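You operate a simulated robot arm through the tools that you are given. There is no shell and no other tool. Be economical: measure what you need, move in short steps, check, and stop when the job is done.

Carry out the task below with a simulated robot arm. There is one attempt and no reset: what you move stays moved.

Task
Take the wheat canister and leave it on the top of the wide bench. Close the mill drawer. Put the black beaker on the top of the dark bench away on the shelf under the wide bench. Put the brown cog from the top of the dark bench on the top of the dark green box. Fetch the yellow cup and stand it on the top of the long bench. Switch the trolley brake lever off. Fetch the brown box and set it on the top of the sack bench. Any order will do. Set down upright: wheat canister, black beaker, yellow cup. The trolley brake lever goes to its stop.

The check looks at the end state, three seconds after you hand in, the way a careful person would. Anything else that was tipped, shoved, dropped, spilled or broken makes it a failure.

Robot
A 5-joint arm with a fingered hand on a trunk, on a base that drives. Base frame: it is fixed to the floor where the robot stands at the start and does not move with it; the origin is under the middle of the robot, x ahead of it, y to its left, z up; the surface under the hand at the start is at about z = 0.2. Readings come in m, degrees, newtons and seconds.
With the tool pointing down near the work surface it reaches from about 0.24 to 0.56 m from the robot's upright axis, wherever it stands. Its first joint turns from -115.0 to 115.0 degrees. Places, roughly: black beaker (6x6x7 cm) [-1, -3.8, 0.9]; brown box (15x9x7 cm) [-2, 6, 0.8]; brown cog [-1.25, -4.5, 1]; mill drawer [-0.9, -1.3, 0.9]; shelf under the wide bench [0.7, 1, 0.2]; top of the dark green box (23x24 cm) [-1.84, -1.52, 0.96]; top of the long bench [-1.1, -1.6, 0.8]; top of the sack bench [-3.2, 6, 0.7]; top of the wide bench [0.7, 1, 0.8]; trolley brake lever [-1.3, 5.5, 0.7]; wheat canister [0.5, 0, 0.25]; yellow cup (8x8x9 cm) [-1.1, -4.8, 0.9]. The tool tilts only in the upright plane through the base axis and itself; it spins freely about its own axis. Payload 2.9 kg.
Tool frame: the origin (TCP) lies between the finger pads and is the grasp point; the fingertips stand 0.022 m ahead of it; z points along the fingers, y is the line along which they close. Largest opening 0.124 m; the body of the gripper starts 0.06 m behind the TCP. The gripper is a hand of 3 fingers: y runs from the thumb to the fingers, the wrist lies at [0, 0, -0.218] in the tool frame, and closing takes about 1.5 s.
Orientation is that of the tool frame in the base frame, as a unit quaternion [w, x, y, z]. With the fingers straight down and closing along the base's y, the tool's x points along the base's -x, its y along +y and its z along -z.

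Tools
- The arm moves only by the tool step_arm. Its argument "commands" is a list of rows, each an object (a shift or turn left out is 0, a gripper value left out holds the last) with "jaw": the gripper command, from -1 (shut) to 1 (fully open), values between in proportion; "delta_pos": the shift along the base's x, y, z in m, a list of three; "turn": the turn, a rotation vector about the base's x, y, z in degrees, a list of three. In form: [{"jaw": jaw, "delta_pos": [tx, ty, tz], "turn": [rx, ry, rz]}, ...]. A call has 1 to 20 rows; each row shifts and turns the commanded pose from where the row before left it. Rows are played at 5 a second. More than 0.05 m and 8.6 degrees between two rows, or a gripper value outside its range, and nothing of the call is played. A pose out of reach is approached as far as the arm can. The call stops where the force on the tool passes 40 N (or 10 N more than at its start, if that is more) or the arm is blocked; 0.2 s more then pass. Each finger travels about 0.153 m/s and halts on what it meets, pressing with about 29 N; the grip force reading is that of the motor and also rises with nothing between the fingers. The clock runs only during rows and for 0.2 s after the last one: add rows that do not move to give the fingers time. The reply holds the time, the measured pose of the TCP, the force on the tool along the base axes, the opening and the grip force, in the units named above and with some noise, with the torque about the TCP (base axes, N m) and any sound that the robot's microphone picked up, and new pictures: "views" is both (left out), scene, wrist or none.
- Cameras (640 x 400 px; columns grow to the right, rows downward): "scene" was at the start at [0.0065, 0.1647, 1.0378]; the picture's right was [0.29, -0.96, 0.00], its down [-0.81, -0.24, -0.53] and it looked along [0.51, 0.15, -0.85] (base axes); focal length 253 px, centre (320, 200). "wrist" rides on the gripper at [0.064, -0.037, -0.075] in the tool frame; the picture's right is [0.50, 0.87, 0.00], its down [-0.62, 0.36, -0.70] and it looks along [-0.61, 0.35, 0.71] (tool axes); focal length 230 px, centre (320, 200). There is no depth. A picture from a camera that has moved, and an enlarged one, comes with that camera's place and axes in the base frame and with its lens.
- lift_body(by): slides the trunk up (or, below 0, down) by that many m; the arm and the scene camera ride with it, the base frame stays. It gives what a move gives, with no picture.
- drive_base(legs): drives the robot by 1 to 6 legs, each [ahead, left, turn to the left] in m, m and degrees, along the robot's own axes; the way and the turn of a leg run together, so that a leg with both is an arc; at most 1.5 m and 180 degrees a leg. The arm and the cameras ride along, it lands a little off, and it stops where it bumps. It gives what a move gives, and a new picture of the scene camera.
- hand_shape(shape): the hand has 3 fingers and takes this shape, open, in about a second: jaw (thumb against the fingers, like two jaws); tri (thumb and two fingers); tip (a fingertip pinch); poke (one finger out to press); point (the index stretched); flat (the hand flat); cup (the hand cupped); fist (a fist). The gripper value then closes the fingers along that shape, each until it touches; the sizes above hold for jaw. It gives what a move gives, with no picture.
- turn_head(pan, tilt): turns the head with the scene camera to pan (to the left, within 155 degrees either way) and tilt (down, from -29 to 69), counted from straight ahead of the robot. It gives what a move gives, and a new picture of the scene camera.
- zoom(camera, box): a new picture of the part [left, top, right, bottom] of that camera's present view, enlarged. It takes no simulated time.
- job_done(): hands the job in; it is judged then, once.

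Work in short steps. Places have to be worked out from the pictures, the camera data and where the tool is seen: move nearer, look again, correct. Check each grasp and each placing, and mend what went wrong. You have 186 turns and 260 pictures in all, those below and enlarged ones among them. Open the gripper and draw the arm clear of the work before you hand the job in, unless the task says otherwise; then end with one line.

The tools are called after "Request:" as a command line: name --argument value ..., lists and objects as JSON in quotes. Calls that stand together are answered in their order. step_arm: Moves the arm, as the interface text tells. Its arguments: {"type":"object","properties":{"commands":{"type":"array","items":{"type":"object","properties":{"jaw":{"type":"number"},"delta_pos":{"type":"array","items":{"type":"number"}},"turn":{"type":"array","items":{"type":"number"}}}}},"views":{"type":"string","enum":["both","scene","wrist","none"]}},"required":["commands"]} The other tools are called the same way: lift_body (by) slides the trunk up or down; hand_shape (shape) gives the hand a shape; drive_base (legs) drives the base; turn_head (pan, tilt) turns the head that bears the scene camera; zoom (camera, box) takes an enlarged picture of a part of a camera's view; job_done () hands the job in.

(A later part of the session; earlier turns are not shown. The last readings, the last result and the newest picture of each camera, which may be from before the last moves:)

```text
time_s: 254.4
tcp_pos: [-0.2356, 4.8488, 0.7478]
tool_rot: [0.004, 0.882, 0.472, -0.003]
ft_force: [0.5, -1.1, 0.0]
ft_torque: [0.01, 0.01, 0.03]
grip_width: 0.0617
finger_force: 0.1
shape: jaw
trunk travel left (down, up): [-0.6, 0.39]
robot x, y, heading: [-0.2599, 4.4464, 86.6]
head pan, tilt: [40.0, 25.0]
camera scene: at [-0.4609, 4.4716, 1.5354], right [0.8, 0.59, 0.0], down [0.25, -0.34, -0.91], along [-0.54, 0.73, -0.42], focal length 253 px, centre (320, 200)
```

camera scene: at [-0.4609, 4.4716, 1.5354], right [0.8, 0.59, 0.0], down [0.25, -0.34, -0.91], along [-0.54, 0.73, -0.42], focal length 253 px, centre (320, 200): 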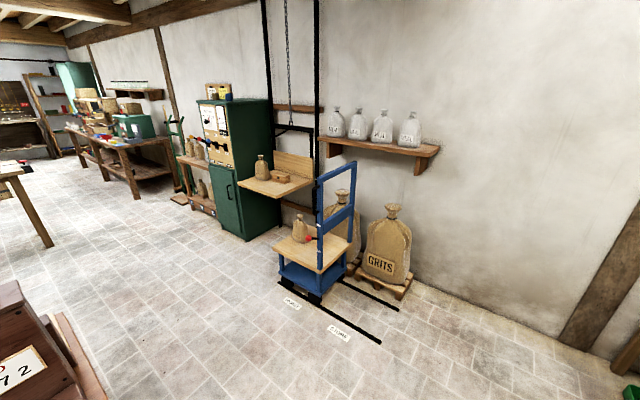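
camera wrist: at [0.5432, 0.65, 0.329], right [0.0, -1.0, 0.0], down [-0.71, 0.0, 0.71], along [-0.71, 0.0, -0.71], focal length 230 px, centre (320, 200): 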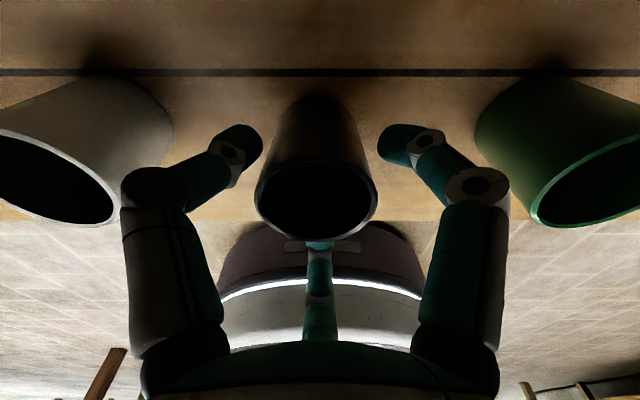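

I see the blue trolley with a red-knobbed lever, and the brown box on the hoist platform. I zoom in.

Request:
zoom --camera "scene" --box '[230, 140, 390, 240]'

Request:
zoom --camera "scene" --box '[250, 210, 410, 310]'

Request:
zoom --camera "scene" --box '[50, 80, 290, 230]'

```text
4.00 times, centred on (310, 190) of scene
camera zoom: at [-0.4609, 4.4716, 1.5354], right [0.8, 0.59, 0.0], down [0.25, -0.34, -0.91], along [-0.54, 0.73, -0.42], focal length 1010 px, centre (360, 240)
```

zoom: 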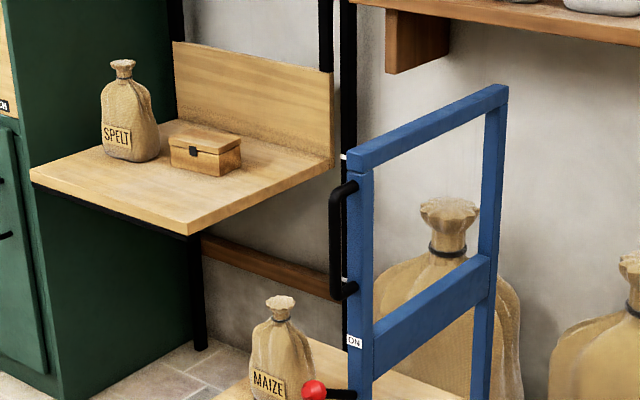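

```text
4.00 times, centred on (330, 260) of scene
camera zoom: at [-0.4609, 4.4716, 1.5354], right [0.8, 0.59, 0.0], down [0.25, -0.34, -0.91], along [-0.54, 0.73, -0.42], focal length 1010 px, centre (280, -40)
```

zoom: 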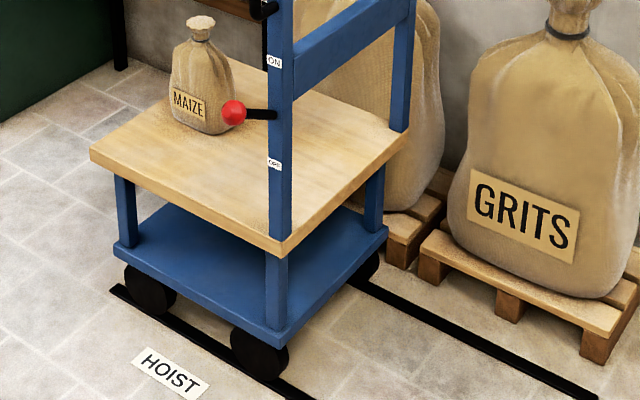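

```text
2.67 times, centred on (170, 155) of scene
camera zoom: at [-0.4609, 4.4716, 1.5354], right [0.8, 0.59, 0.0], down [0.25, -0.34, -0.91], along [-0.54, 0.73, -0.42], focal length 674 px, centre (720, 320)
```

zoom: 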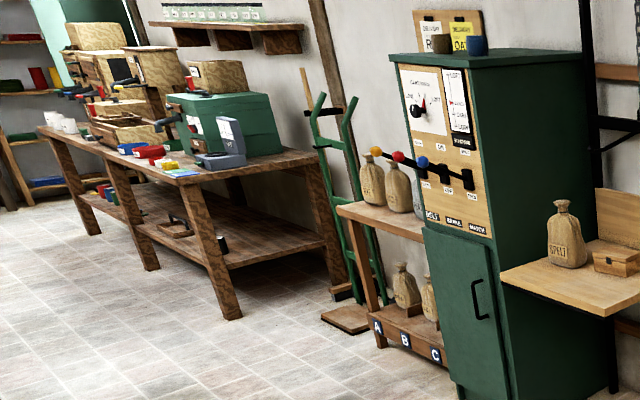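

The lever's red knob is about (-1.27, 5.45, 0.70), ON above and OFF below, so it is to be pushed down. I tuck the arm in, close the fingers, and drive round to face it.

Request:
step_arm --commands '[{"jaw": -1, "delta_pos": [0, -0.045, 0.02]}, {"delta_pos": [0, -0.04, 0.02]}, {"delta_pos": [0, -0.015, 0.03]}, {}, {}]' --views "none"

Request:
drive_base --legs '[[0.45, 0, 3.4], [0, 0.95, 0]]'

Request:
turn_head --pan 0 --tilt 45

```text
time_s: 255.6
tcp_pos: [-0.2354, 4.7489, 0.8183]
tool_rot: [0.004, 0.882, 0.472, -0.002]
ft_force: [1.0, -1.1, 0.4]
ft_torque: [0.01, 0.01, -0.02]
grip_width: 0.0
finger_force: 28.9
shape: jaw
trunk travel left (down, up): [-0.6, 0.39]
robot x, y, heading: [-0.2577, 4.452, 86.5]
head pan, tilt: [40.0, 25.0]
```

```text
time_s: 262.8
tcp_pos: [-1.1721, 5.208, 0.818]
tool_rot: [0.004, 0.872, 0.489, -0.001]
ft_force: [0.2, 0.2, 0.6]
ft_torque: [-0.01, 0.0, 0.01]
grip_width: 0.0003
finger_force: 29.0
shape: jaw
trunk travel left (down, up): [-0.6, 0.39]
robot x, y, heading: [-1.1839, 4.9091, 88.8]
head pan, tilt: [40.0, 25.0]
camera scene: at [-1.3872, 4.9221, 1.5353], right [0.78, 0.63, 0.0], down [0.26, -0.33, -0.91], along [-0.57, 0.71, -0.42], focal length 253 px, centre (320, 200)
```

scene: 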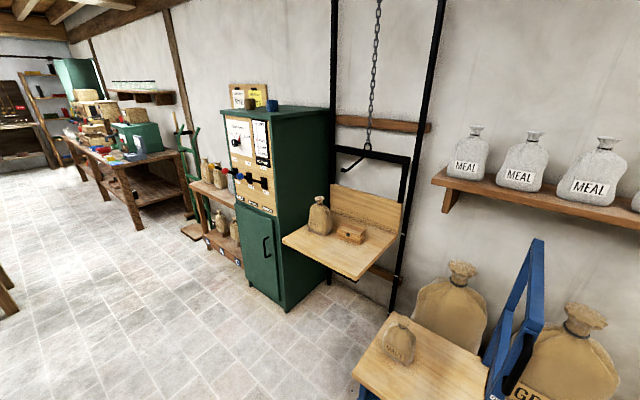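

```text
time_s: 263.9
tcp_pos: [-1.1717, 5.2085, 0.8175]
tool_rot: [0.004, 0.872, 0.489, -0.003]
ft_force: [-0.3, -0.3, 0.1]
ft_torque: [-0.01, 0.01, -0.03]
grip_width: 0.0001
finger_force: 29.1
shape: jaw
trunk travel left (down, up): [-0.6, 0.39]
robot x, y, heading: [-1.1829, 4.9081, 88.4]
head pan, tilt: [0.0, 45.0]
camera scene: at [-1.3274, 4.9316, 1.5048], right [1.0, -0.02, 0.0], down [-0.01, -0.71, -0.71], along [0.01, 0.71, -0.71], focal length 253 px, centre (320, 200)
```

scene: 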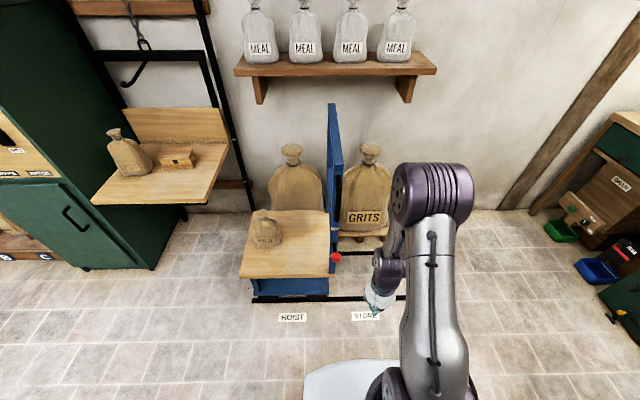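

Request:
zoom --camera "scene" --box '[280, 200, 400, 275]'

```text
5.33 times, centred on (340, 238) of scene
camera zoom: at [-1.3274, 4.9316, 1.5048], right [1.0, -0.02, 0.0], down [-0.01, -0.71, -0.71], along [0.01, 0.71, -0.71], focal length 1347 px, centre (213, 0)
```

zoom: 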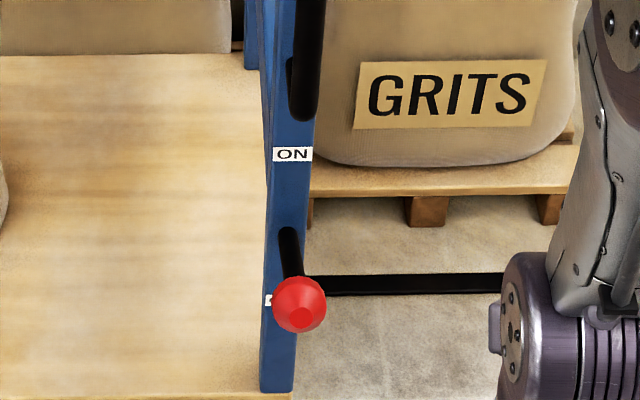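

The knob is at (-1.262, 5.44, 0.705); the lever sticks out toward the robot and is tilted up to ON. I strafe to line up, tilt the tool forward and bring the closed fingertips above the knob.

Request:
drive_base --legs '[[0, 0.085, 0]]'

Request:
step_arm --commands '[{"delta_pos": [0, 0.04, 0.02]}, {"delta_pos": [0, 0.04, 0.02]}, {"delta_pos": [0, 0.04, 0], "turn": [7, 0, 0]}, {"turn": [7, 0, 0]}, {"turn": [7, 0, 0]}, {"turn": [7, 0, 0]}, {"turn": [7, 0, 0]}, {}]' --views "both"

```text
time_s: 265.0
tcp_pos: [-1.2588, 5.2106, 0.8169]
tool_rot: [0.004, 0.872, 0.49, -0.002]
ft_force: [-0.8, 0.4, 0.1]
ft_torque: [-0.03, -0.02, 0.0]
grip_width: 0.0001
finger_force: 28.8
shape: jaw
trunk travel left (down, up): [-0.6, 0.39]
robot x, y, heading: [-1.2675, 4.9102, 88.6]
head pan, tilt: [0.0, 45.0]
camera scene: at [-1.4144, 4.9335, 1.5046], right [1.0, -0.02, 0.0], down [-0.01, -0.71, -0.71], along [0.02, 0.71, -0.71], focal length 253 px, centre (320, 200)
```

scene: 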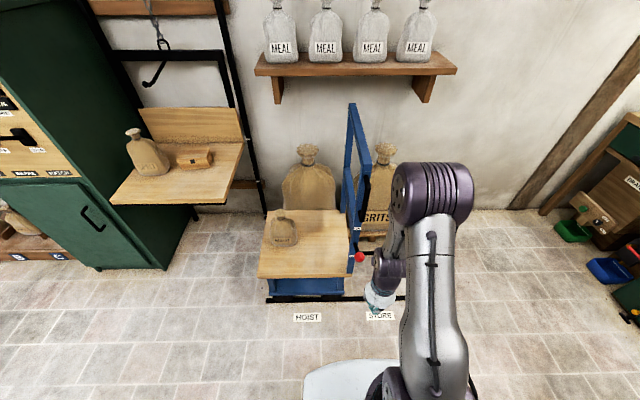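

```text
time_s: 266.8
tcp_pos: [-1.2623, 5.3296, 0.8572]
tool_rot: [-0.256, 0.834, 0.465, 0.149]
ft_force: [0.0, -0.9, 1.3]
ft_torque: [-0.02, -0.02, 0.04]
grip_width: 0.0
finger_force: 28.5
shape: jaw
out of reach, approached as far as the arm can: row 7
trunk travel left (down, up): [-0.6, 0.39]
robot x, y, heading: [-1.2704, 4.9044, 88.6]
head pan, tilt: [0.0, 45.0]
camera scene: at [-1.4129, 4.9333, 1.5048], right [1.0, -0.02, 0.0], down [-0.02, -0.71, -0.71], along [0.02, 0.71, -0.71], focal length 253 px, centre (320, 200)
camera wrist: at [-1.2601, 5.349, 0.9607], right [1.0, -0.03, -0.01], down [-0.02, -0.98, 0.17], along [-0.01, -0.17, -0.98], focal length 230 px, centre (320, 200)
```

scene: 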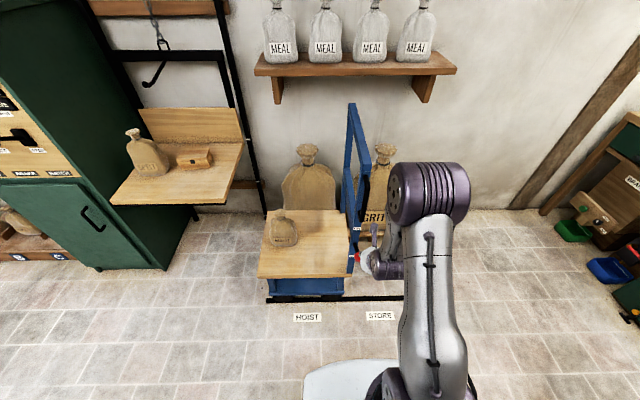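
wrist: 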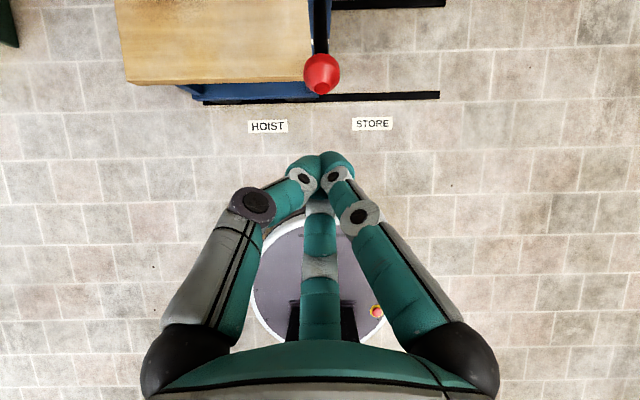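

Knob seen at (-1.258, 5.437). I bring the fingertips above it.

Request:
step_arm --commands '[{"delta_pos": [0.002, 0.045, -0.015]}, {"delta_pos": [0.002, 0.045, -0.015]}, {"delta_pos": [0, 0.008, -0.03]}, {"delta_pos": [0, 0, -0.025]}, {}]' --views "both"

```text
time_s: 268.0
tcp_pos: [-1.2614, 5.4289, 0.7722]
tool_rot: [-0.256, 0.833, 0.466, 0.149]
ft_force: [0.1, -0.8, 0.1]
ft_torque: [-0.02, -0.02, -0.01]
grip_width: 0.0002
finger_force: 29.1
shape: jaw
trunk travel left (down, up): [-0.6, 0.39]
robot x, y, heading: [-1.2715, 4.907, 88.7]
head pan, tilt: [0.0, 45.0]
camera scene: at [-1.4129, 4.9333, 1.5048], right [1.0, -0.02, 0.0], down [-0.02, -0.71, -0.71], along [0.02, 0.71, -0.71], focal length 253 px, centre (320, 200)
camera wrist: at [-1.2592, 5.4474, 0.8753], right [1.0, -0.03, -0.01], down [-0.02, -0.98, 0.17], along [-0.01, -0.17, -0.98], focal length 230 px, centre (320, 200)
```

scene: 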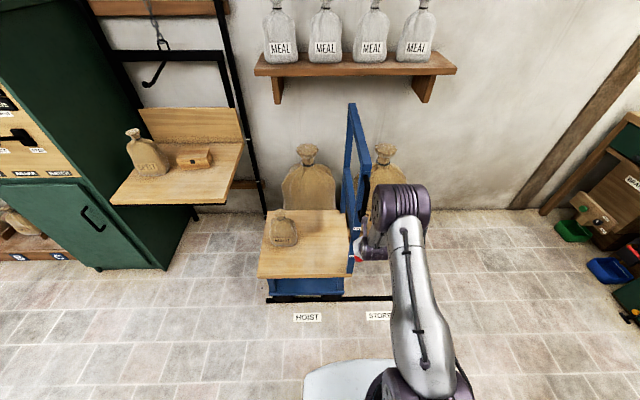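
wrist: 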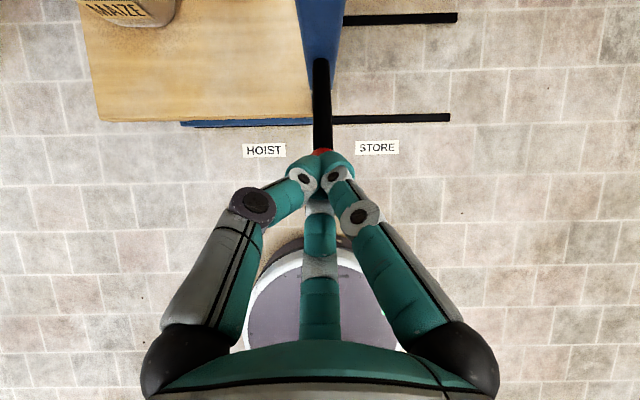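

Tips are right over the knob. I push down.

Request:
step_arm --commands '[{"delta_pos": [0, 0, -0.02]}, {"delta_pos": [0, 0, -0.015]}, {"delta_pos": [0, 0, -0.015]}, {"delta_pos": [0, 0, -0.01]}, {}]' --views "both"

Request:
zoom --camera "scene" --box '[300, 200, 420, 275]'

```text
time_s: 269.2
tcp_pos: [-1.2594, 5.4284, 0.7134]
tool_rot: [-0.256, 0.834, 0.466, 0.148]
ft_force: [0.7, -0.8, -0.2]
ft_torque: [-0.01, -0.01, 0.0]
grip_width: 0.0001
finger_force: 29.1
shape: jaw
trunk travel left (down, up): [-0.6, 0.39]
robot x, y, heading: [-1.2654, 4.9093, 88.5]
head pan, tilt: [0.0, 45.0]
camera scene: at [-1.4129, 4.9336, 1.5047], right [1.0, -0.02, 0.0], down [-0.02, -0.71, -0.71], along [0.02, 0.71, -0.71], focal length 253 px, centre (320, 200)
camera wrist: at [-1.258, 5.448, 0.8166], right [1.0, -0.03, -0.01], down [-0.02, -0.98, 0.18], along [-0.01, -0.18, -0.98], focal length 230 px, centre (320, 200)
```

scene: 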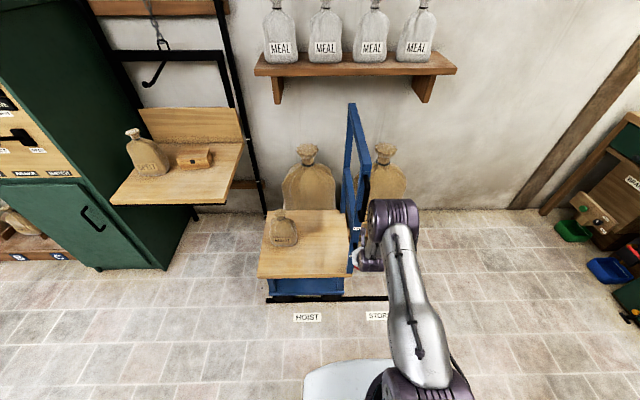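
wrist: 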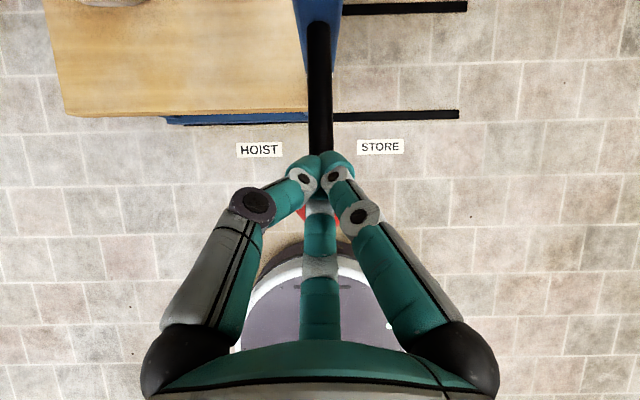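

```text
5.33 times, centred on (360, 238) of scene
camera zoom: at [-1.4129, 4.9336, 1.5047], right [1.0, -0.02, 0.0], down [-0.02, -0.71, -0.71], along [0.02, 0.71, -0.71], focal length 1347 px, centre (107, 0)
```

zoom: 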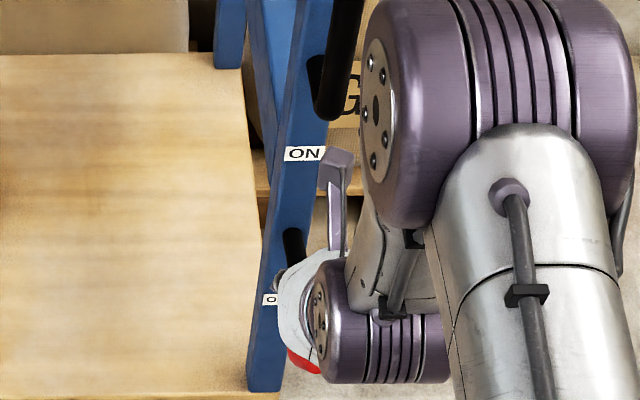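

The lever swings down with little resistance. I keep pushing until the stop.

Request:
step_arm --commands '[{"delta_pos": [0, 0, -0.012]}, {"delta_pos": [0, 0, -0.012]}, {"delta_pos": [0, 0, -0.012]}, {}]' --views "wrist"

Request:
zoom --camera "scene" --box '[300, 200, 420, 275]'

```text
time_s: 270.2
tcp_pos: [-1.2594, 5.4279, 0.6777]
tool_rot: [-0.255, 0.834, 0.466, 0.149]
ft_force: [-0.2, 0.6, 0.2]
ft_torque: [-0.01, 0.02, -0.01]
grip_width: 0.0005
finger_force: 28.9
shape: jaw
trunk travel left (down, up): [-0.6, 0.39]
robot x, y, heading: [-1.2715, 4.9095, 88.7]
head pan, tilt: [0.0, 45.0]
camera wrist: at [-1.258, 5.4471, 0.7808], right [1.0, -0.03, -0.01], down [-0.02, -0.98, 0.18], along [-0.01, -0.18, -0.98], focal length 230 px, centre (320, 200)
```

wrist: 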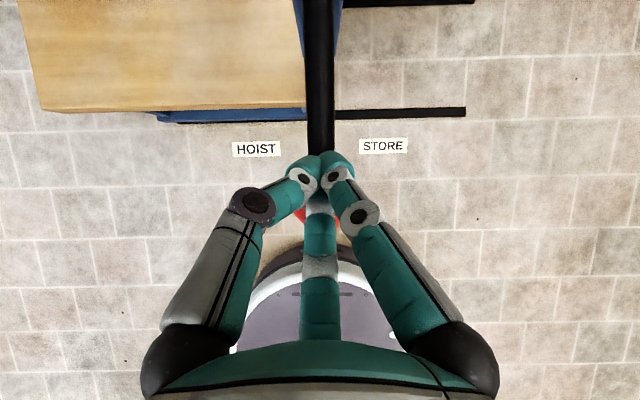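

```text
5.33 times, centred on (360, 238) of scene
camera zoom: at [-1.4129, 4.9334, 1.5047], right [1.0, -0.02, 0.0], down [-0.02, -0.71, -0.71], along [0.02, 0.71, -0.71], focal length 1347 px, centre (107, 0)
```

zoom: 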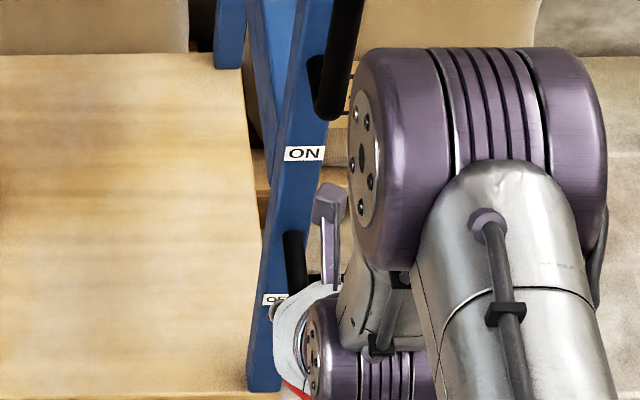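

Request:
step_arm --commands '[{"delta_pos": [0, 0, -0.012]}, {"delta_pos": [0, 0, -0.012]}, {"delta_pos": [0, 0, -0.012]}, {"delta_pos": [0, 0, -0.01]}, {}]' --views "wrist"

Request:
zoom --camera "scene" --box '[300, 200, 420, 275]'

```text
time_s: 271.4
tcp_pos: [-1.258, 5.4294, 0.6363]
tool_rot: [-0.261, 0.832, 0.465, 0.152]
ft_force: [2.7, 2.2, 37.5]
ft_torque: [0.48, -0.08, 0.01]
grip_width: 0.0
finger_force: 28.9
shape: jaw
trunk travel left (down, up): [-0.6, 0.39]
robot x, y, heading: [-1.266, 4.9074, 88.5]
head pan, tilt: [0.0, 45.0]
camera wrist: at [-1.2572, 5.4466, 0.7392], right [1.0, -0.03, -0.01], down [-0.03, -0.99, 0.16], along [-0.01, -0.16, -0.99], focal length 230 px, centre (320, 200)
```

wrist: 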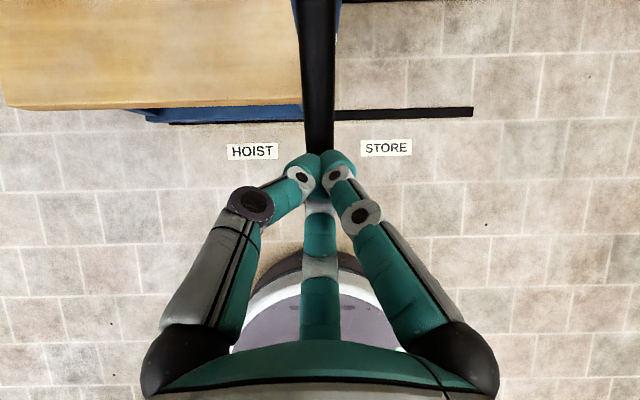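

```text
5.33 times, centred on (360, 238) of scene
camera zoom: at [-1.4127, 4.9275, 1.5054], right [1.0, -0.02, 0.0], down [-0.02, -0.7, -0.71], along [0.02, 0.71, -0.7], focal length 1347 px, centre (107, 0)
```

zoom: 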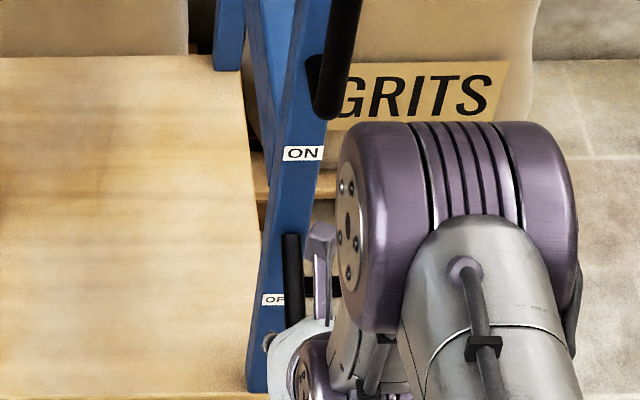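

37 N: the stop. I lift off, and look at the lever.

Request:
step_arm --commands '[{"delta_pos": [0, -0.004, 0.03]}, {"delta_pos": [0, -0.01, 0.045]}, {"delta_pos": [0, -0.04, 0.03]}, {"delta_pos": [0, -0.045, 0.01]}, {"delta_pos": [0, -0.03, 0.01]}, {}]' --views "wrist"

Request:
zoom --camera "scene" --box '[300, 200, 420, 275]'

```text
time_s: 272.8
tcp_pos: [-1.2624, 5.2981, 0.757]
tool_rot: [-0.257, 0.833, 0.467, 0.148]
ft_force: [0.6, 0.7, -0.2]
ft_torque: [0.01, -0.02, 0.01]
grip_width: 0.0001
finger_force: 28.6
shape: jaw
out of reach, approached as far as the arm can: row 4
trunk travel left (down, up): [-0.6, 0.39]
robot x, y, heading: [-1.2675, 4.9082, 88.9]
head pan, tilt: [0.0, 45.0]
camera wrist: at [-1.2615, 5.3172, 0.8592], right [1.0, -0.02, -0.01], down [-0.02, -0.98, 0.17], along [-0.01, -0.17, -0.98], focal length 230 px, centre (320, 200)
```

wrist: 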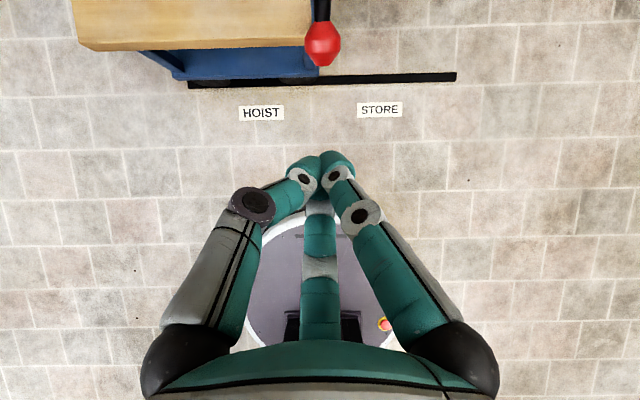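

```text
5.33 times, centred on (360, 238) of scene
camera zoom: at [-1.4129, 4.9337, 1.5048], right [1.0, -0.02, 0.0], down [-0.02, -0.71, -0.71], along [0.02, 0.71, -0.71], focal length 1347 px, centre (107, 0)
```

zoom: 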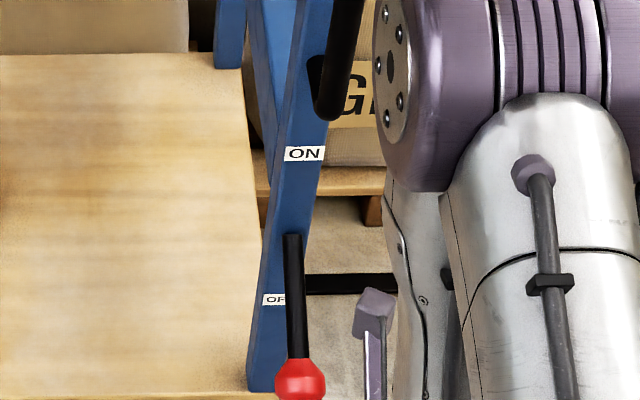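

The lever is fully down at OFF. Next the brown box at about (-1.98, 5.93) on the hoist platform: I raise the trunk, strafe to x≈-2.05 and look.

Request:
lift_body --by 0.27

Request:
drive_base --legs '[[0, 0.78, 1.2], [0.25, 0, 0]]'

Request:
turn_head --pan 0 --tilt 50

Request:
zoom --camera "scene" --box '[220, 80, 460, 230]'

```text
time_s: 275.5
tcp_pos: [-1.2634, 5.2982, 1.0245]
tool_rot: [-0.257, 0.833, 0.466, 0.148]
ft_force: [-0.2, 0.2, 0.2]
ft_torque: [0.05, 0.01, 0.01]
grip_width: 0.0001
finger_force: 29.2
shape: jaw
trunk travel left (down, up): [-0.87, 0.12]
robot x, y, heading: [-1.2677, 4.9058, 88.7]
head pan, tilt: [0.0, 45.0]
```

```text
time_s: 281.1
tcp_pos: [-2.046, 5.5525, 1.0264]
tool_rot: [-0.259, 0.824, 0.482, 0.143]
ft_force: [-0.3, 0.1, 0.2]
ft_torque: [0.02, 0.01, 0.0]
grip_width: 0.0001
finger_force: 28.7
shape: jaw
trunk travel left (down, up): [-0.87, 0.12]
robot x, y, heading: [-2.0414, 5.1619, 91.1]
head pan, tilt: [0.0, 45.0]
camera scene: at [-2.1821, 5.1817, 1.7748], right [1.0, 0.02, 0.0], down [0.01, -0.71, -0.71], along [-0.01, 0.71, -0.71], focal length 253 px, centre (320, 200)
```

scene: 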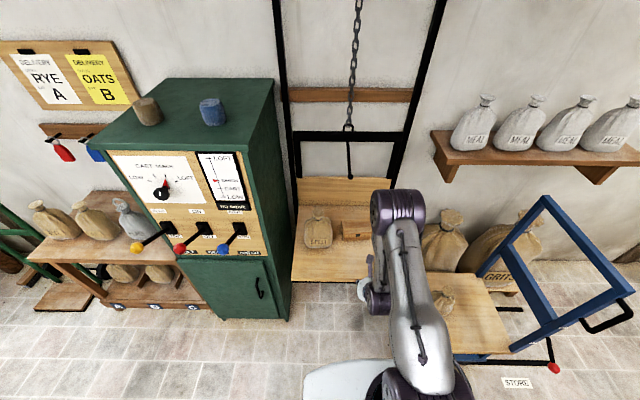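

```text
time_s: 281.8
tcp_pos: [-2.0469, 5.5529, 1.0256]
tool_rot: [-0.26, 0.824, 0.483, 0.142]
ft_force: [-0.4, 1.3, -0.1]
ft_torque: [-0.01, -0.04, 0.02]
grip_width: 0.0
finger_force: 29.0
shape: jaw
trunk travel left (down, up): [-0.87, 0.12]
robot x, y, heading: [-2.0385, 5.1645, 90.7]
head pan, tilt: [0.0, 50.0]
camera scene: at [-2.1821, 5.1788, 1.7679], right [1.0, 0.02, 0.0], down [0.01, -0.77, -0.64], along [-0.01, 0.64, -0.77], focal length 253 px, centre (320, 200)
```

scene: 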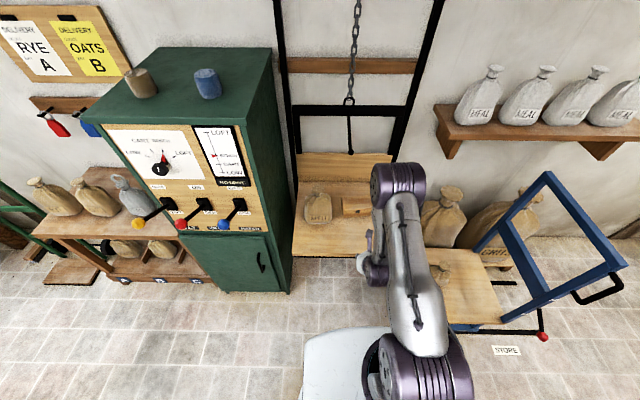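

```text
2.67 times, centred on (340, 155) of scene
camera zoom: at [-2.1821, 5.1788, 1.7679], right [1.0, 0.02, 0.0], down [0.01, -0.77, -0.64], along [-0.01, 0.64, -0.77], focal length 674 px, centre (267, 320)
```

zoom: 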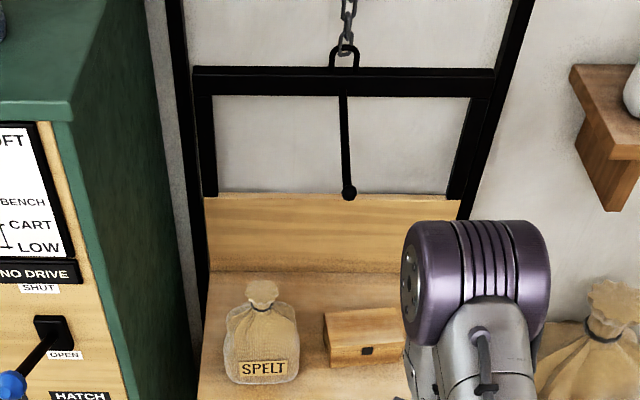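

The box spans about x -2.085..-1.935, y 5.90..5.985, next to the SPELT sack. I set the tool upright, open it fully, and move in above the box.

Request:
step_arm --commands '[{"jaw": 1, "turn": [-6.9, 0, 0]}, {"turn": [-6.9, 0, 0]}, {"turn": [-6.9, 0, 0]}, {"turn": [-6.9, 0, 0]}, {"turn": [-6.9, 0, 0]}, {"delta_pos": [0.01, 0.04, 0.02]}, {"delta_pos": [0.01, 0.04, 0.02]}, {}]' --views "none"

Request:
drive_base --legs '[[0.22, 0, 0]]'

Request:
step_arm --commands '[{"delta_pos": [0.0, 0.03, 0]}, {}]' --views "both"

```text
time_s: 283.6
tcp_pos: [-2.0276, 5.6321, 1.0659]
tool_rot: [0.0, 0.864, 0.504, -0.001]
ft_force: [-0.2, -0.3, -0.2]
ft_torque: [-0.01, -0.02, -0.03]
grip_width: 0.1241
finger_force: 0.1
shape: jaw
trunk travel left (down, up): [-0.87, 0.12]
robot x, y, heading: [-2.0385, 5.1632, 90.8]
head pan, tilt: [0.0, 50.0]
```

```text
time_s: 285.2
tcp_pos: [-2.0332, 5.8497, 1.0663]
tool_rot: [0.0, 0.863, 0.505, 0.0]
ft_force: [0.1, 0.7, -1.2]
ft_torque: [-0.01, 0.02, -0.03]
grip_width: 0.124
finger_force: 0.1
shape: jaw
trunk travel left (down, up): [-0.87, 0.12]
robot x, y, heading: [-2.0439, 5.3834, 90.9]
head pan, tilt: [0.0, 50.0]
camera scene: at [-2.186, 5.3944, 1.7679], right [1.0, 0.02, 0.0], down [0.02, -0.77, -0.64], along [-0.01, 0.64, -0.77], focal length 253 px, centre (320, 200)
```

scene: 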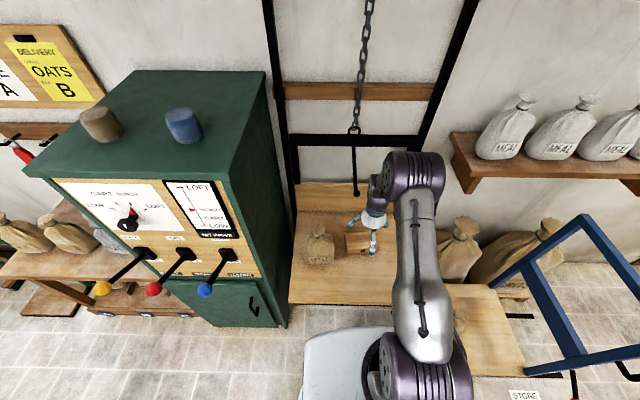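

```text
time_s: 285.8
tcp_pos: [-2.0347, 5.8794, 1.0651]
tool_rot: [0.0, 0.864, 0.504, -0.002]
ft_force: [0.0, -0.4, 0.1]
ft_torque: [0.01, 0.01, 0.01]
grip_width: 0.124
finger_force: 0.1
shape: jaw
trunk travel left (down, up): [-0.87, 0.12]
robot x, y, heading: [-2.043, 5.3796, 91.2]
head pan, tilt: [0.0, 50.0]
camera scene: at [-2.186, 5.3947, 1.7679], right [1.0, 0.02, 0.0], down [0.02, -0.77, -0.64], along [-0.01, 0.64, -0.77], focal length 253 px, centre (320, 200)
camera wrist: at [-2.0346, 5.9541, 1.14], right [1.0, 0.01, 0.0], down [0.01, -0.71, 0.7], along [0.01, -0.7, -0.71], focal length 230 px, centre (320, 200)
```

scene: 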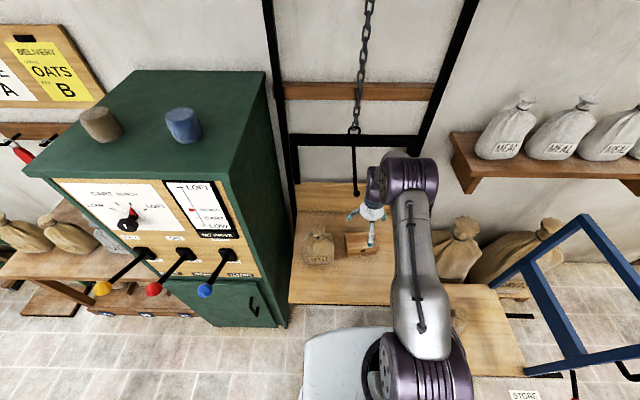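
wrist: 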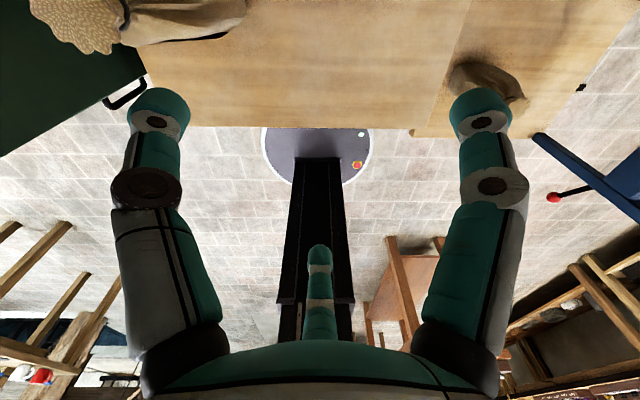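

The camera sits on the far side and cannot see the box. I spin the hand by 120° so the thumb is on the near side and the camera looks at the box.

Request:
step_arm --commands '[{"turn": [0, 0, 8]}, {"turn": [0, 0, 8]}, {"turn": [0, 0, 8]}, {"turn": [0, 0, 8]}, {"turn": [0, 0, 8]}, {"turn": [0, 0, 8]}, {"turn": [0, 0, 8]}, {"turn": [0, 0, 8]}, {"turn": [0, 0, 8]}, {"turn": [0, 0, 8]}, {"turn": [0, 0, 8]}, {"turn": [0, 0, 8]}, {"turn": [0, 0, 8]}, {"turn": [0, 0, 8]}, {"turn": [0, 0, 7.6]}, {}]' --views "wrist"

Request:
zoom --camera "scene" --box '[270, 160, 430, 260]'

```text
time_s: 289.2
tcp_pos: [-2.0326, 5.8802, 1.0652]
tool_rot: [0.0, -0.002, 1.0, 0.0]
ft_force: [-1.0, 1.0, -0.2]
ft_torque: [0.02, 0.0, 0.02]
grip_width: 0.1241
finger_force: 0.1
shape: jaw
trunk travel left (down, up): [-0.87, 0.12]
robot x, y, heading: [-2.0384, 5.3781, 91.1]
head pan, tilt: [0.0, 50.0]
camera wrist: at [-2.0956, 5.8433, 1.1395], right [-0.5, 0.86, 0.0], down [0.62, 0.36, 0.7], along [0.61, 0.35, -0.71], focal length 230 px, centre (320, 200)
```

wrist: 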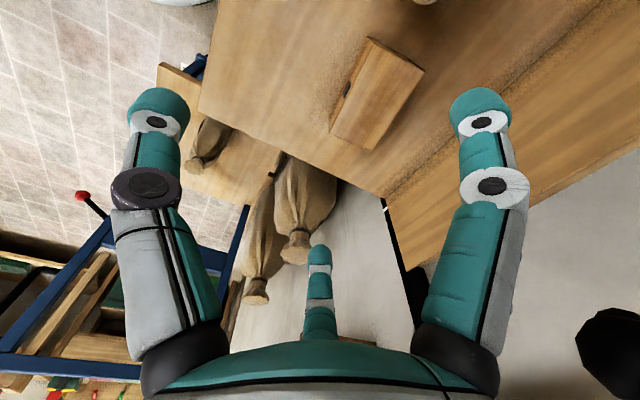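

```text
4.00 times, centred on (350, 210) of scene
camera zoom: at [-2.186, 5.3949, 1.7679], right [1.0, 0.02, 0.0], down [0.02, -0.77, -0.64], along [-0.01, 0.64, -0.77], focal length 1010 px, centre (200, 160)
```

zoom: 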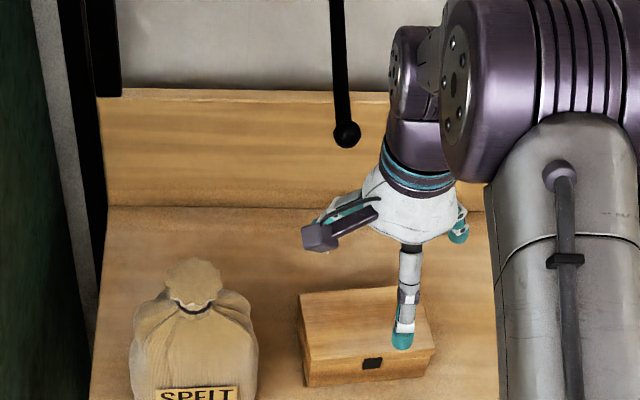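

Request:
zoom --camera "wrist" --box '[280, 10, 480, 135]'

Request:
zoom --camera "wrist" --box '[280, 60, 480, 185]'

```text
3.20 times, centred on (380, 72) of wrist
camera zoom: at [-2.0956, 5.8433, 1.1395], right [-0.5, 0.86, 0.0], down [0.62, 0.36, 0.7], along [0.61, 0.35, -0.71], focal length 736 px, centre (128, 608)
```

zoom: 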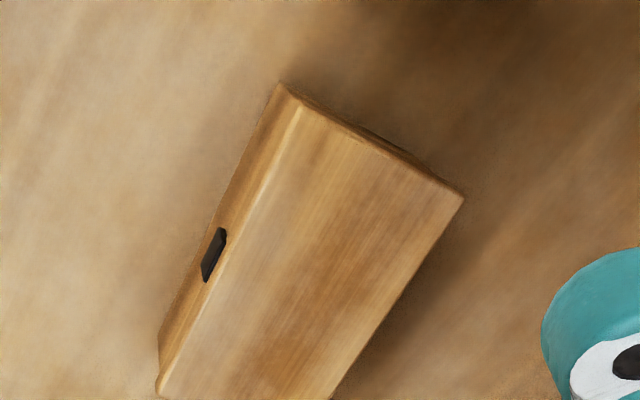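

```text
3.20 times, centred on (380, 122) of wrist
camera zoom: at [-2.0956, 5.8433, 1.1395], right [-0.5, 0.86, 0.0], down [0.62, 0.36, 0.7], along [0.61, 0.35, -0.71], focal length 736 px, centre (128, 448)
```

zoom: 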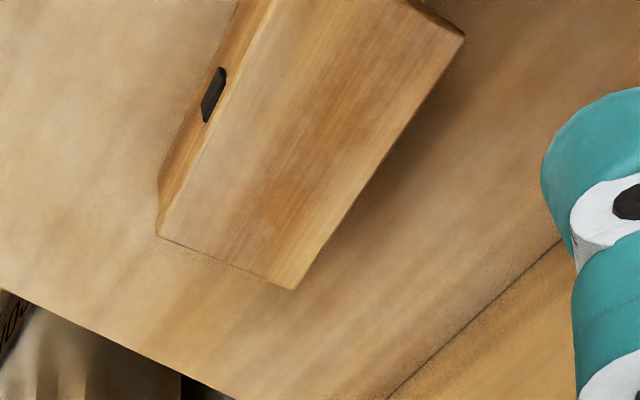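

Box centre works out at (-2.004, 5.995), top z≈0.76, yawed about 7°. I turn the tool 7°, drive 10 cm in and centre over it.

Request:
drive_base --legs '[[0.1, 0, 0]]'

Request:
step_arm --commands '[{"turn": [0, 0, 7], "delta_pos": [0.02, 0.015, -0.02]}, {"delta_pos": [0.018, 0.015, -0.02]}, {}]' --views "both"

```text
time_s: 290.2
tcp_pos: [-2.0355, 5.9269, 1.0624]
tool_rot: [0.0, -0.005, 1.0, -0.013]
ft_force: [-1.6, -13.9, -6.4]
ft_torque: [0.65, -0.28, 0.58]
grip_width: 0.1239
finger_force: 0.1
shape: jaw
trunk travel left (down, up): [-0.87, 0.12]
robot x, y, heading: [-2.0388, 5.4387, 91.3]
head pan, tilt: [0.0, 50.0]
stopped in leg 1: the force on the tool passed its limit at 68 N (the readings are from after the stop); the commanded pose is now the measured one
camera scene: at [-2.1889, 5.449, 1.7678], right [1.0, 0.02, 0.0], down [0.02, -0.77, -0.64], along [-0.01, 0.64, -0.77], focal length 253 px, centre (320, 200)
```

scene: 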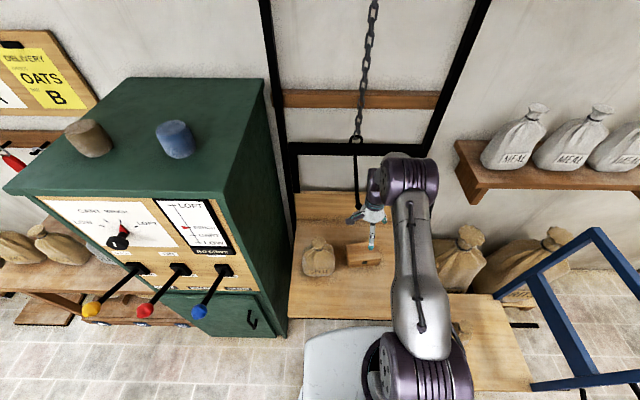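

```text
time_s: 291.0
tcp_pos: [-1.9946, 5.9592, 1.0224]
tool_rot: [-0.002, -0.065, 0.998, -0.01]
ft_force: [0.5, 0.5, -0.6]
ft_torque: [0.01, 0.01, 0.02]
grip_width: 0.1241
finger_force: 0.0
shape: jaw
trunk travel left (down, up): [-0.87, 0.12]
robot x, y, heading: [-2.0418, 5.4379, 91.1]
head pan, tilt: [0.0, 50.0]
camera scene: at [-2.1873, 5.45, 1.7679], right [1.0, 0.02, 0.0], down [0.02, -0.77, -0.64], along [-0.01, 0.64, -0.77], focal length 253 px, centre (320, 200)
camera wrist: at [-2.053, 5.9167, 1.0972], right [-0.61, 0.79, -0.01], down [0.57, 0.45, 0.69], along [0.56, 0.41, -0.72], focal length 230 px, centre (320, 200)
```

scene: 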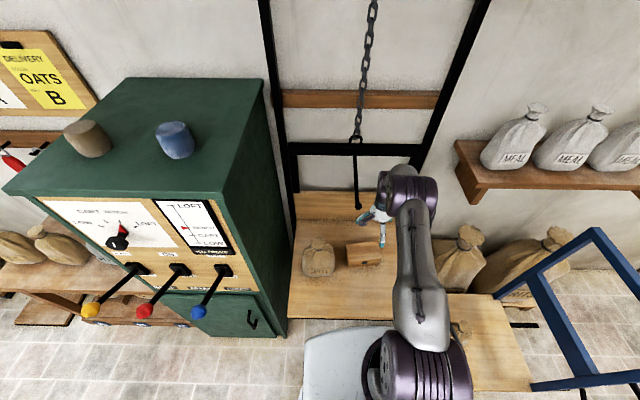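
wrist: 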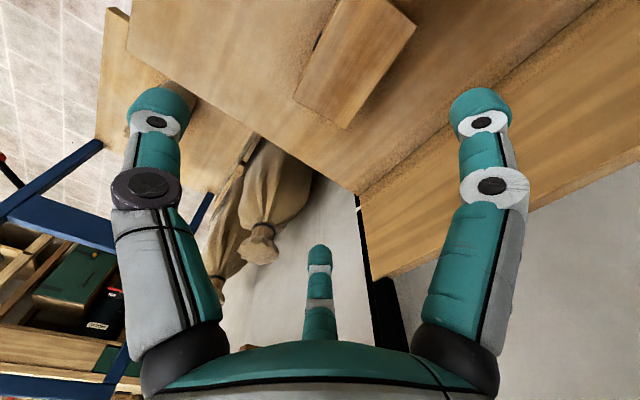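

The hand bumped the hanging hook (at about (-2.07, 5.98), z>1.1), which still hangs as before. I am now beside and below it with no force; I lower the trunk so the hand goes down under it.

Request:
step_arm --commands '[{"delta_pos": [0.01, 0, -0.04]}, {"delta_pos": [0, 0, -0.04]}, {}]' --views "none"

Request:
lift_body --by -0.12

Request:
step_arm --commands '[{}]' --views "both"

```text
time_s: 291.8
tcp_pos: [-1.9838, 5.9582, 0.9412]
tool_rot: [-0.002, -0.064, 0.998, -0.011]
ft_force: [-0.4, 0.5, -0.6]
ft_torque: [0.03, -0.01, 0.02]
grip_width: 0.1241
finger_force: 0.0
shape: jaw
trunk travel left (down, up): [-0.87, 0.12]
robot x, y, heading: [-2.0425, 5.4317, 91.0]
head pan, tilt: [0.0, 50.0]
```

```text
time_s: 293.3
tcp_pos: [-1.984, 5.9577, 0.8216]
tool_rot: [-0.002, -0.064, 0.998, -0.011]
ft_force: [-0.6, -0.2, 0.9]
ft_torque: [-0.01, -0.01, 0.0]
grip_width: 0.1241
finger_force: 0.0
shape: jaw
trunk travel left (down, up): [-0.75, 0.24]
robot x, y, heading: [-2.0442, 5.4358, 91.1]
head pan, tilt: [0.0, 50.0]
```

```text
time_s: 293.7
tcp_pos: [-1.9849, 5.9596, 0.821]
tool_rot: [-0.002, -0.065, 0.998, -0.011]
ft_force: [0.6, 0.7, -0.3]
ft_torque: [0.0, 0.0, -0.01]
grip_width: 0.124
finger_force: 0.0
shape: jaw
trunk travel left (down, up): [-0.75, 0.24]
robot x, y, heading: [-2.0476, 5.4357, 91.1]
head pan, tilt: [0.0, 50.0]
camera scene: at [-2.1869, 5.4507, 1.6479], right [1.0, 0.02, 0.0], down [0.02, -0.77, -0.64], along [-0.01, 0.64, -0.77], focal length 253 px, centre (320, 200)
camera wrist: at [-2.0423, 5.9159, 0.8974], right [-0.61, 0.79, -0.01], down [0.57, 0.45, 0.69], along [0.56, 0.41, -0.72], focal length 230 px, centre (320, 200)
```

scene: 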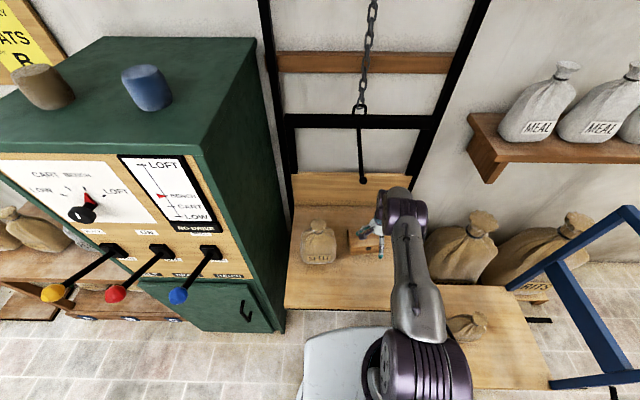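
wrist: 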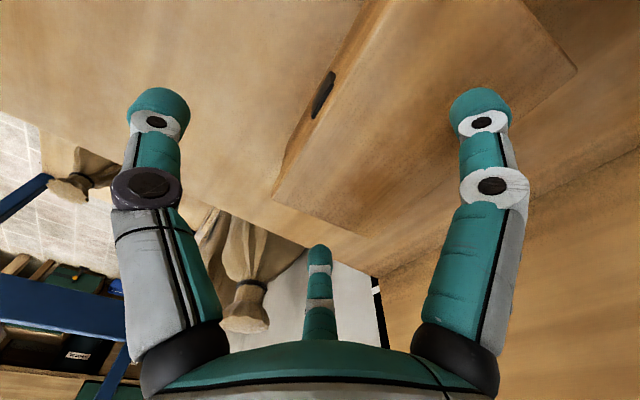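

Under the hook now with the tips just above the box. I shift +y by 5 cm to straddle the box.

Request:
step_arm --commands '[{"delta_pos": [-0.004, 0.027, 0]}, {"delta_pos": [-0.004, 0.027, 0]}, {}]' --views "wrist"

Request:
zoom --camera "scene" --box '[280, 160, 440, 260]'

```text
time_s: 294.5
tcp_pos: [-1.9922, 5.9887, 0.8287]
tool_rot: [-0.002, -0.065, 0.998, -0.011]
ft_force: [0.0, 0.3, -0.5]
ft_torque: [0.01, 0.01, 0.0]
grip_width: 0.1241
finger_force: 0.1
shape: jaw
out of reach, approached as far as the arm can: row 2
trunk travel left (down, up): [-0.75, 0.24]
robot x, y, heading: [-2.0414, 5.4326, 91.4]
head pan, tilt: [0.0, 50.0]
camera wrist: at [-2.0513, 5.9447, 0.9035], right [-0.61, 0.79, -0.02], down [0.57, 0.45, 0.69], along [0.56, 0.41, -0.72], focal length 230 px, centre (320, 200)
```

wrist: 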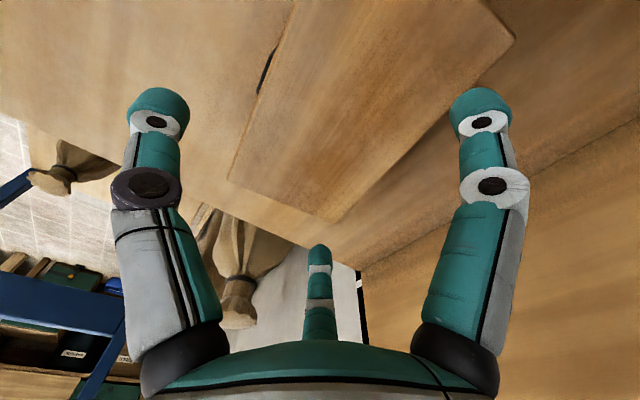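

```text
4.00 times, centred on (360, 210) of scene
camera zoom: at [-2.1868, 5.4511, 1.6479], right [1.0, 0.02, 0.0], down [0.02, -0.77, -0.64], along [-0.01, 0.64, -0.77], focal length 1010 px, centre (160, 160)
```

zoom: 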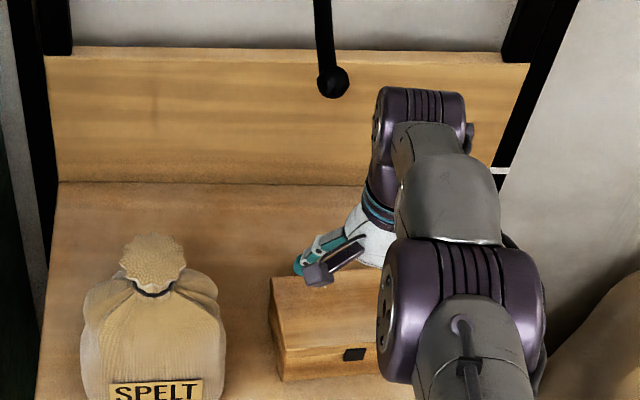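

The arm ran out of reach; I drive 3 cm closer and lower between the faces.

Request:
drive_base --legs '[[0.03, 0, 0]]'

Request:
step_arm --commands '[{"delta_pos": [0, -0.004, 0]}, {}]' --views "wrist"

```text
time_s: 295.4
tcp_pos: [-1.994, 6.0169, 0.8279]
tool_rot: [-0.002, -0.065, 0.998, -0.01]
ft_force: [0.2, 1.0, 0.2]
ft_torque: [-0.02, 0.0, 0.0]
grip_width: 0.124
finger_force: 0.2
shape: jaw
trunk travel left (down, up): [-0.75, 0.24]
robot x, y, heading: [-2.0442, 5.4631, 90.9]
head pan, tilt: [0.0, 50.0]
camera scene: at [-2.1876, 5.4804, 1.6479], right [1.0, 0.02, 0.0], down [0.02, -0.77, -0.64], along [-0.01, 0.64, -0.77], focal length 253 px, centre (320, 200)
```

scene: 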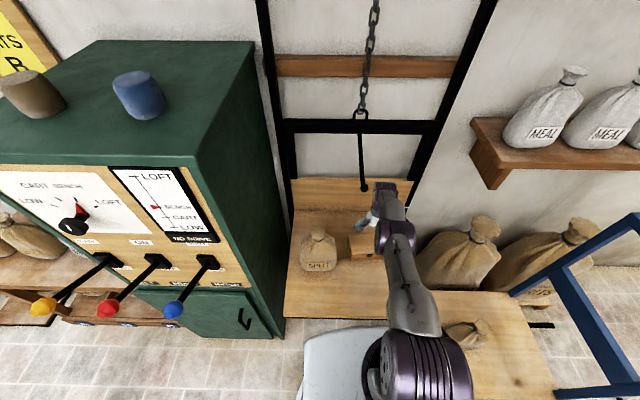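

```text
time_s: 296.0
tcp_pos: [-1.9933, 6.0134, 0.8265]
tool_rot: [-0.002, -0.064, 0.998, -0.01]
ft_force: [0.8, -0.7, 0.2]
ft_torque: [-0.01, 0.03, 0.0]
grip_width: 0.124
finger_force: 0.0
shape: jaw
trunk travel left (down, up): [-0.75, 0.24]
robot x, y, heading: [-2.0434, 5.4684, 91.1]
head pan, tilt: [0.0, 50.0]
camera wrist: at [-2.0522, 5.9714, 0.9027], right [-0.61, 0.79, -0.02], down [0.57, 0.45, 0.69], along [0.56, 0.41, -0.72], focal length 230 px, centre (320, 200)
```

wrist: 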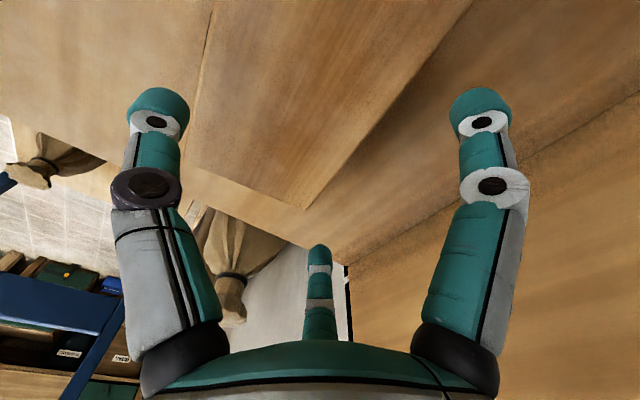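

Margins look a bit tighter at the thumb; I shift 4 mm toward the robot and lower carefully.

Request:
step_arm --commands '[{"delta_pos": [0.001, -0.004, -0.015]}, {"delta_pos": [0, 0, -0.015]}, {"delta_pos": [0, 0, -0.015]}, {}]' --views "wrist"

```text
time_s: 297.0
tcp_pos: [-1.995, 5.9988, 0.7873]
tool_rot: [-0.003, -0.064, 0.998, -0.009]
ft_force: [1.0, 3.1, 3.8]
ft_torque: [0.08, 0.25, -0.24]
grip_width: 0.1239
finger_force: 0.1
shape: jaw
out of reach, approached as far as the arm can: row 2, 3
trunk travel left (down, up): [-0.75, 0.24]
robot x, y, heading: [-2.043, 5.4659, 91.0]
head pan, tilt: [0.0, 50.0]
camera wrist: at [-2.0531, 5.9565, 0.8628], right [-0.61, 0.79, -0.01], down [0.57, 0.45, 0.69], along [0.56, 0.41, -0.72], focal length 230 px, centre (320, 200)
```

wrist: 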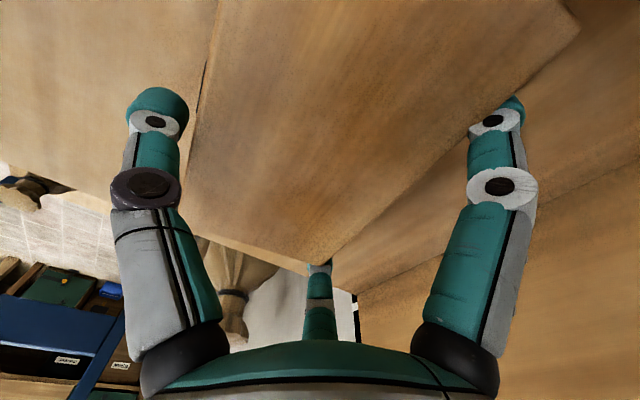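

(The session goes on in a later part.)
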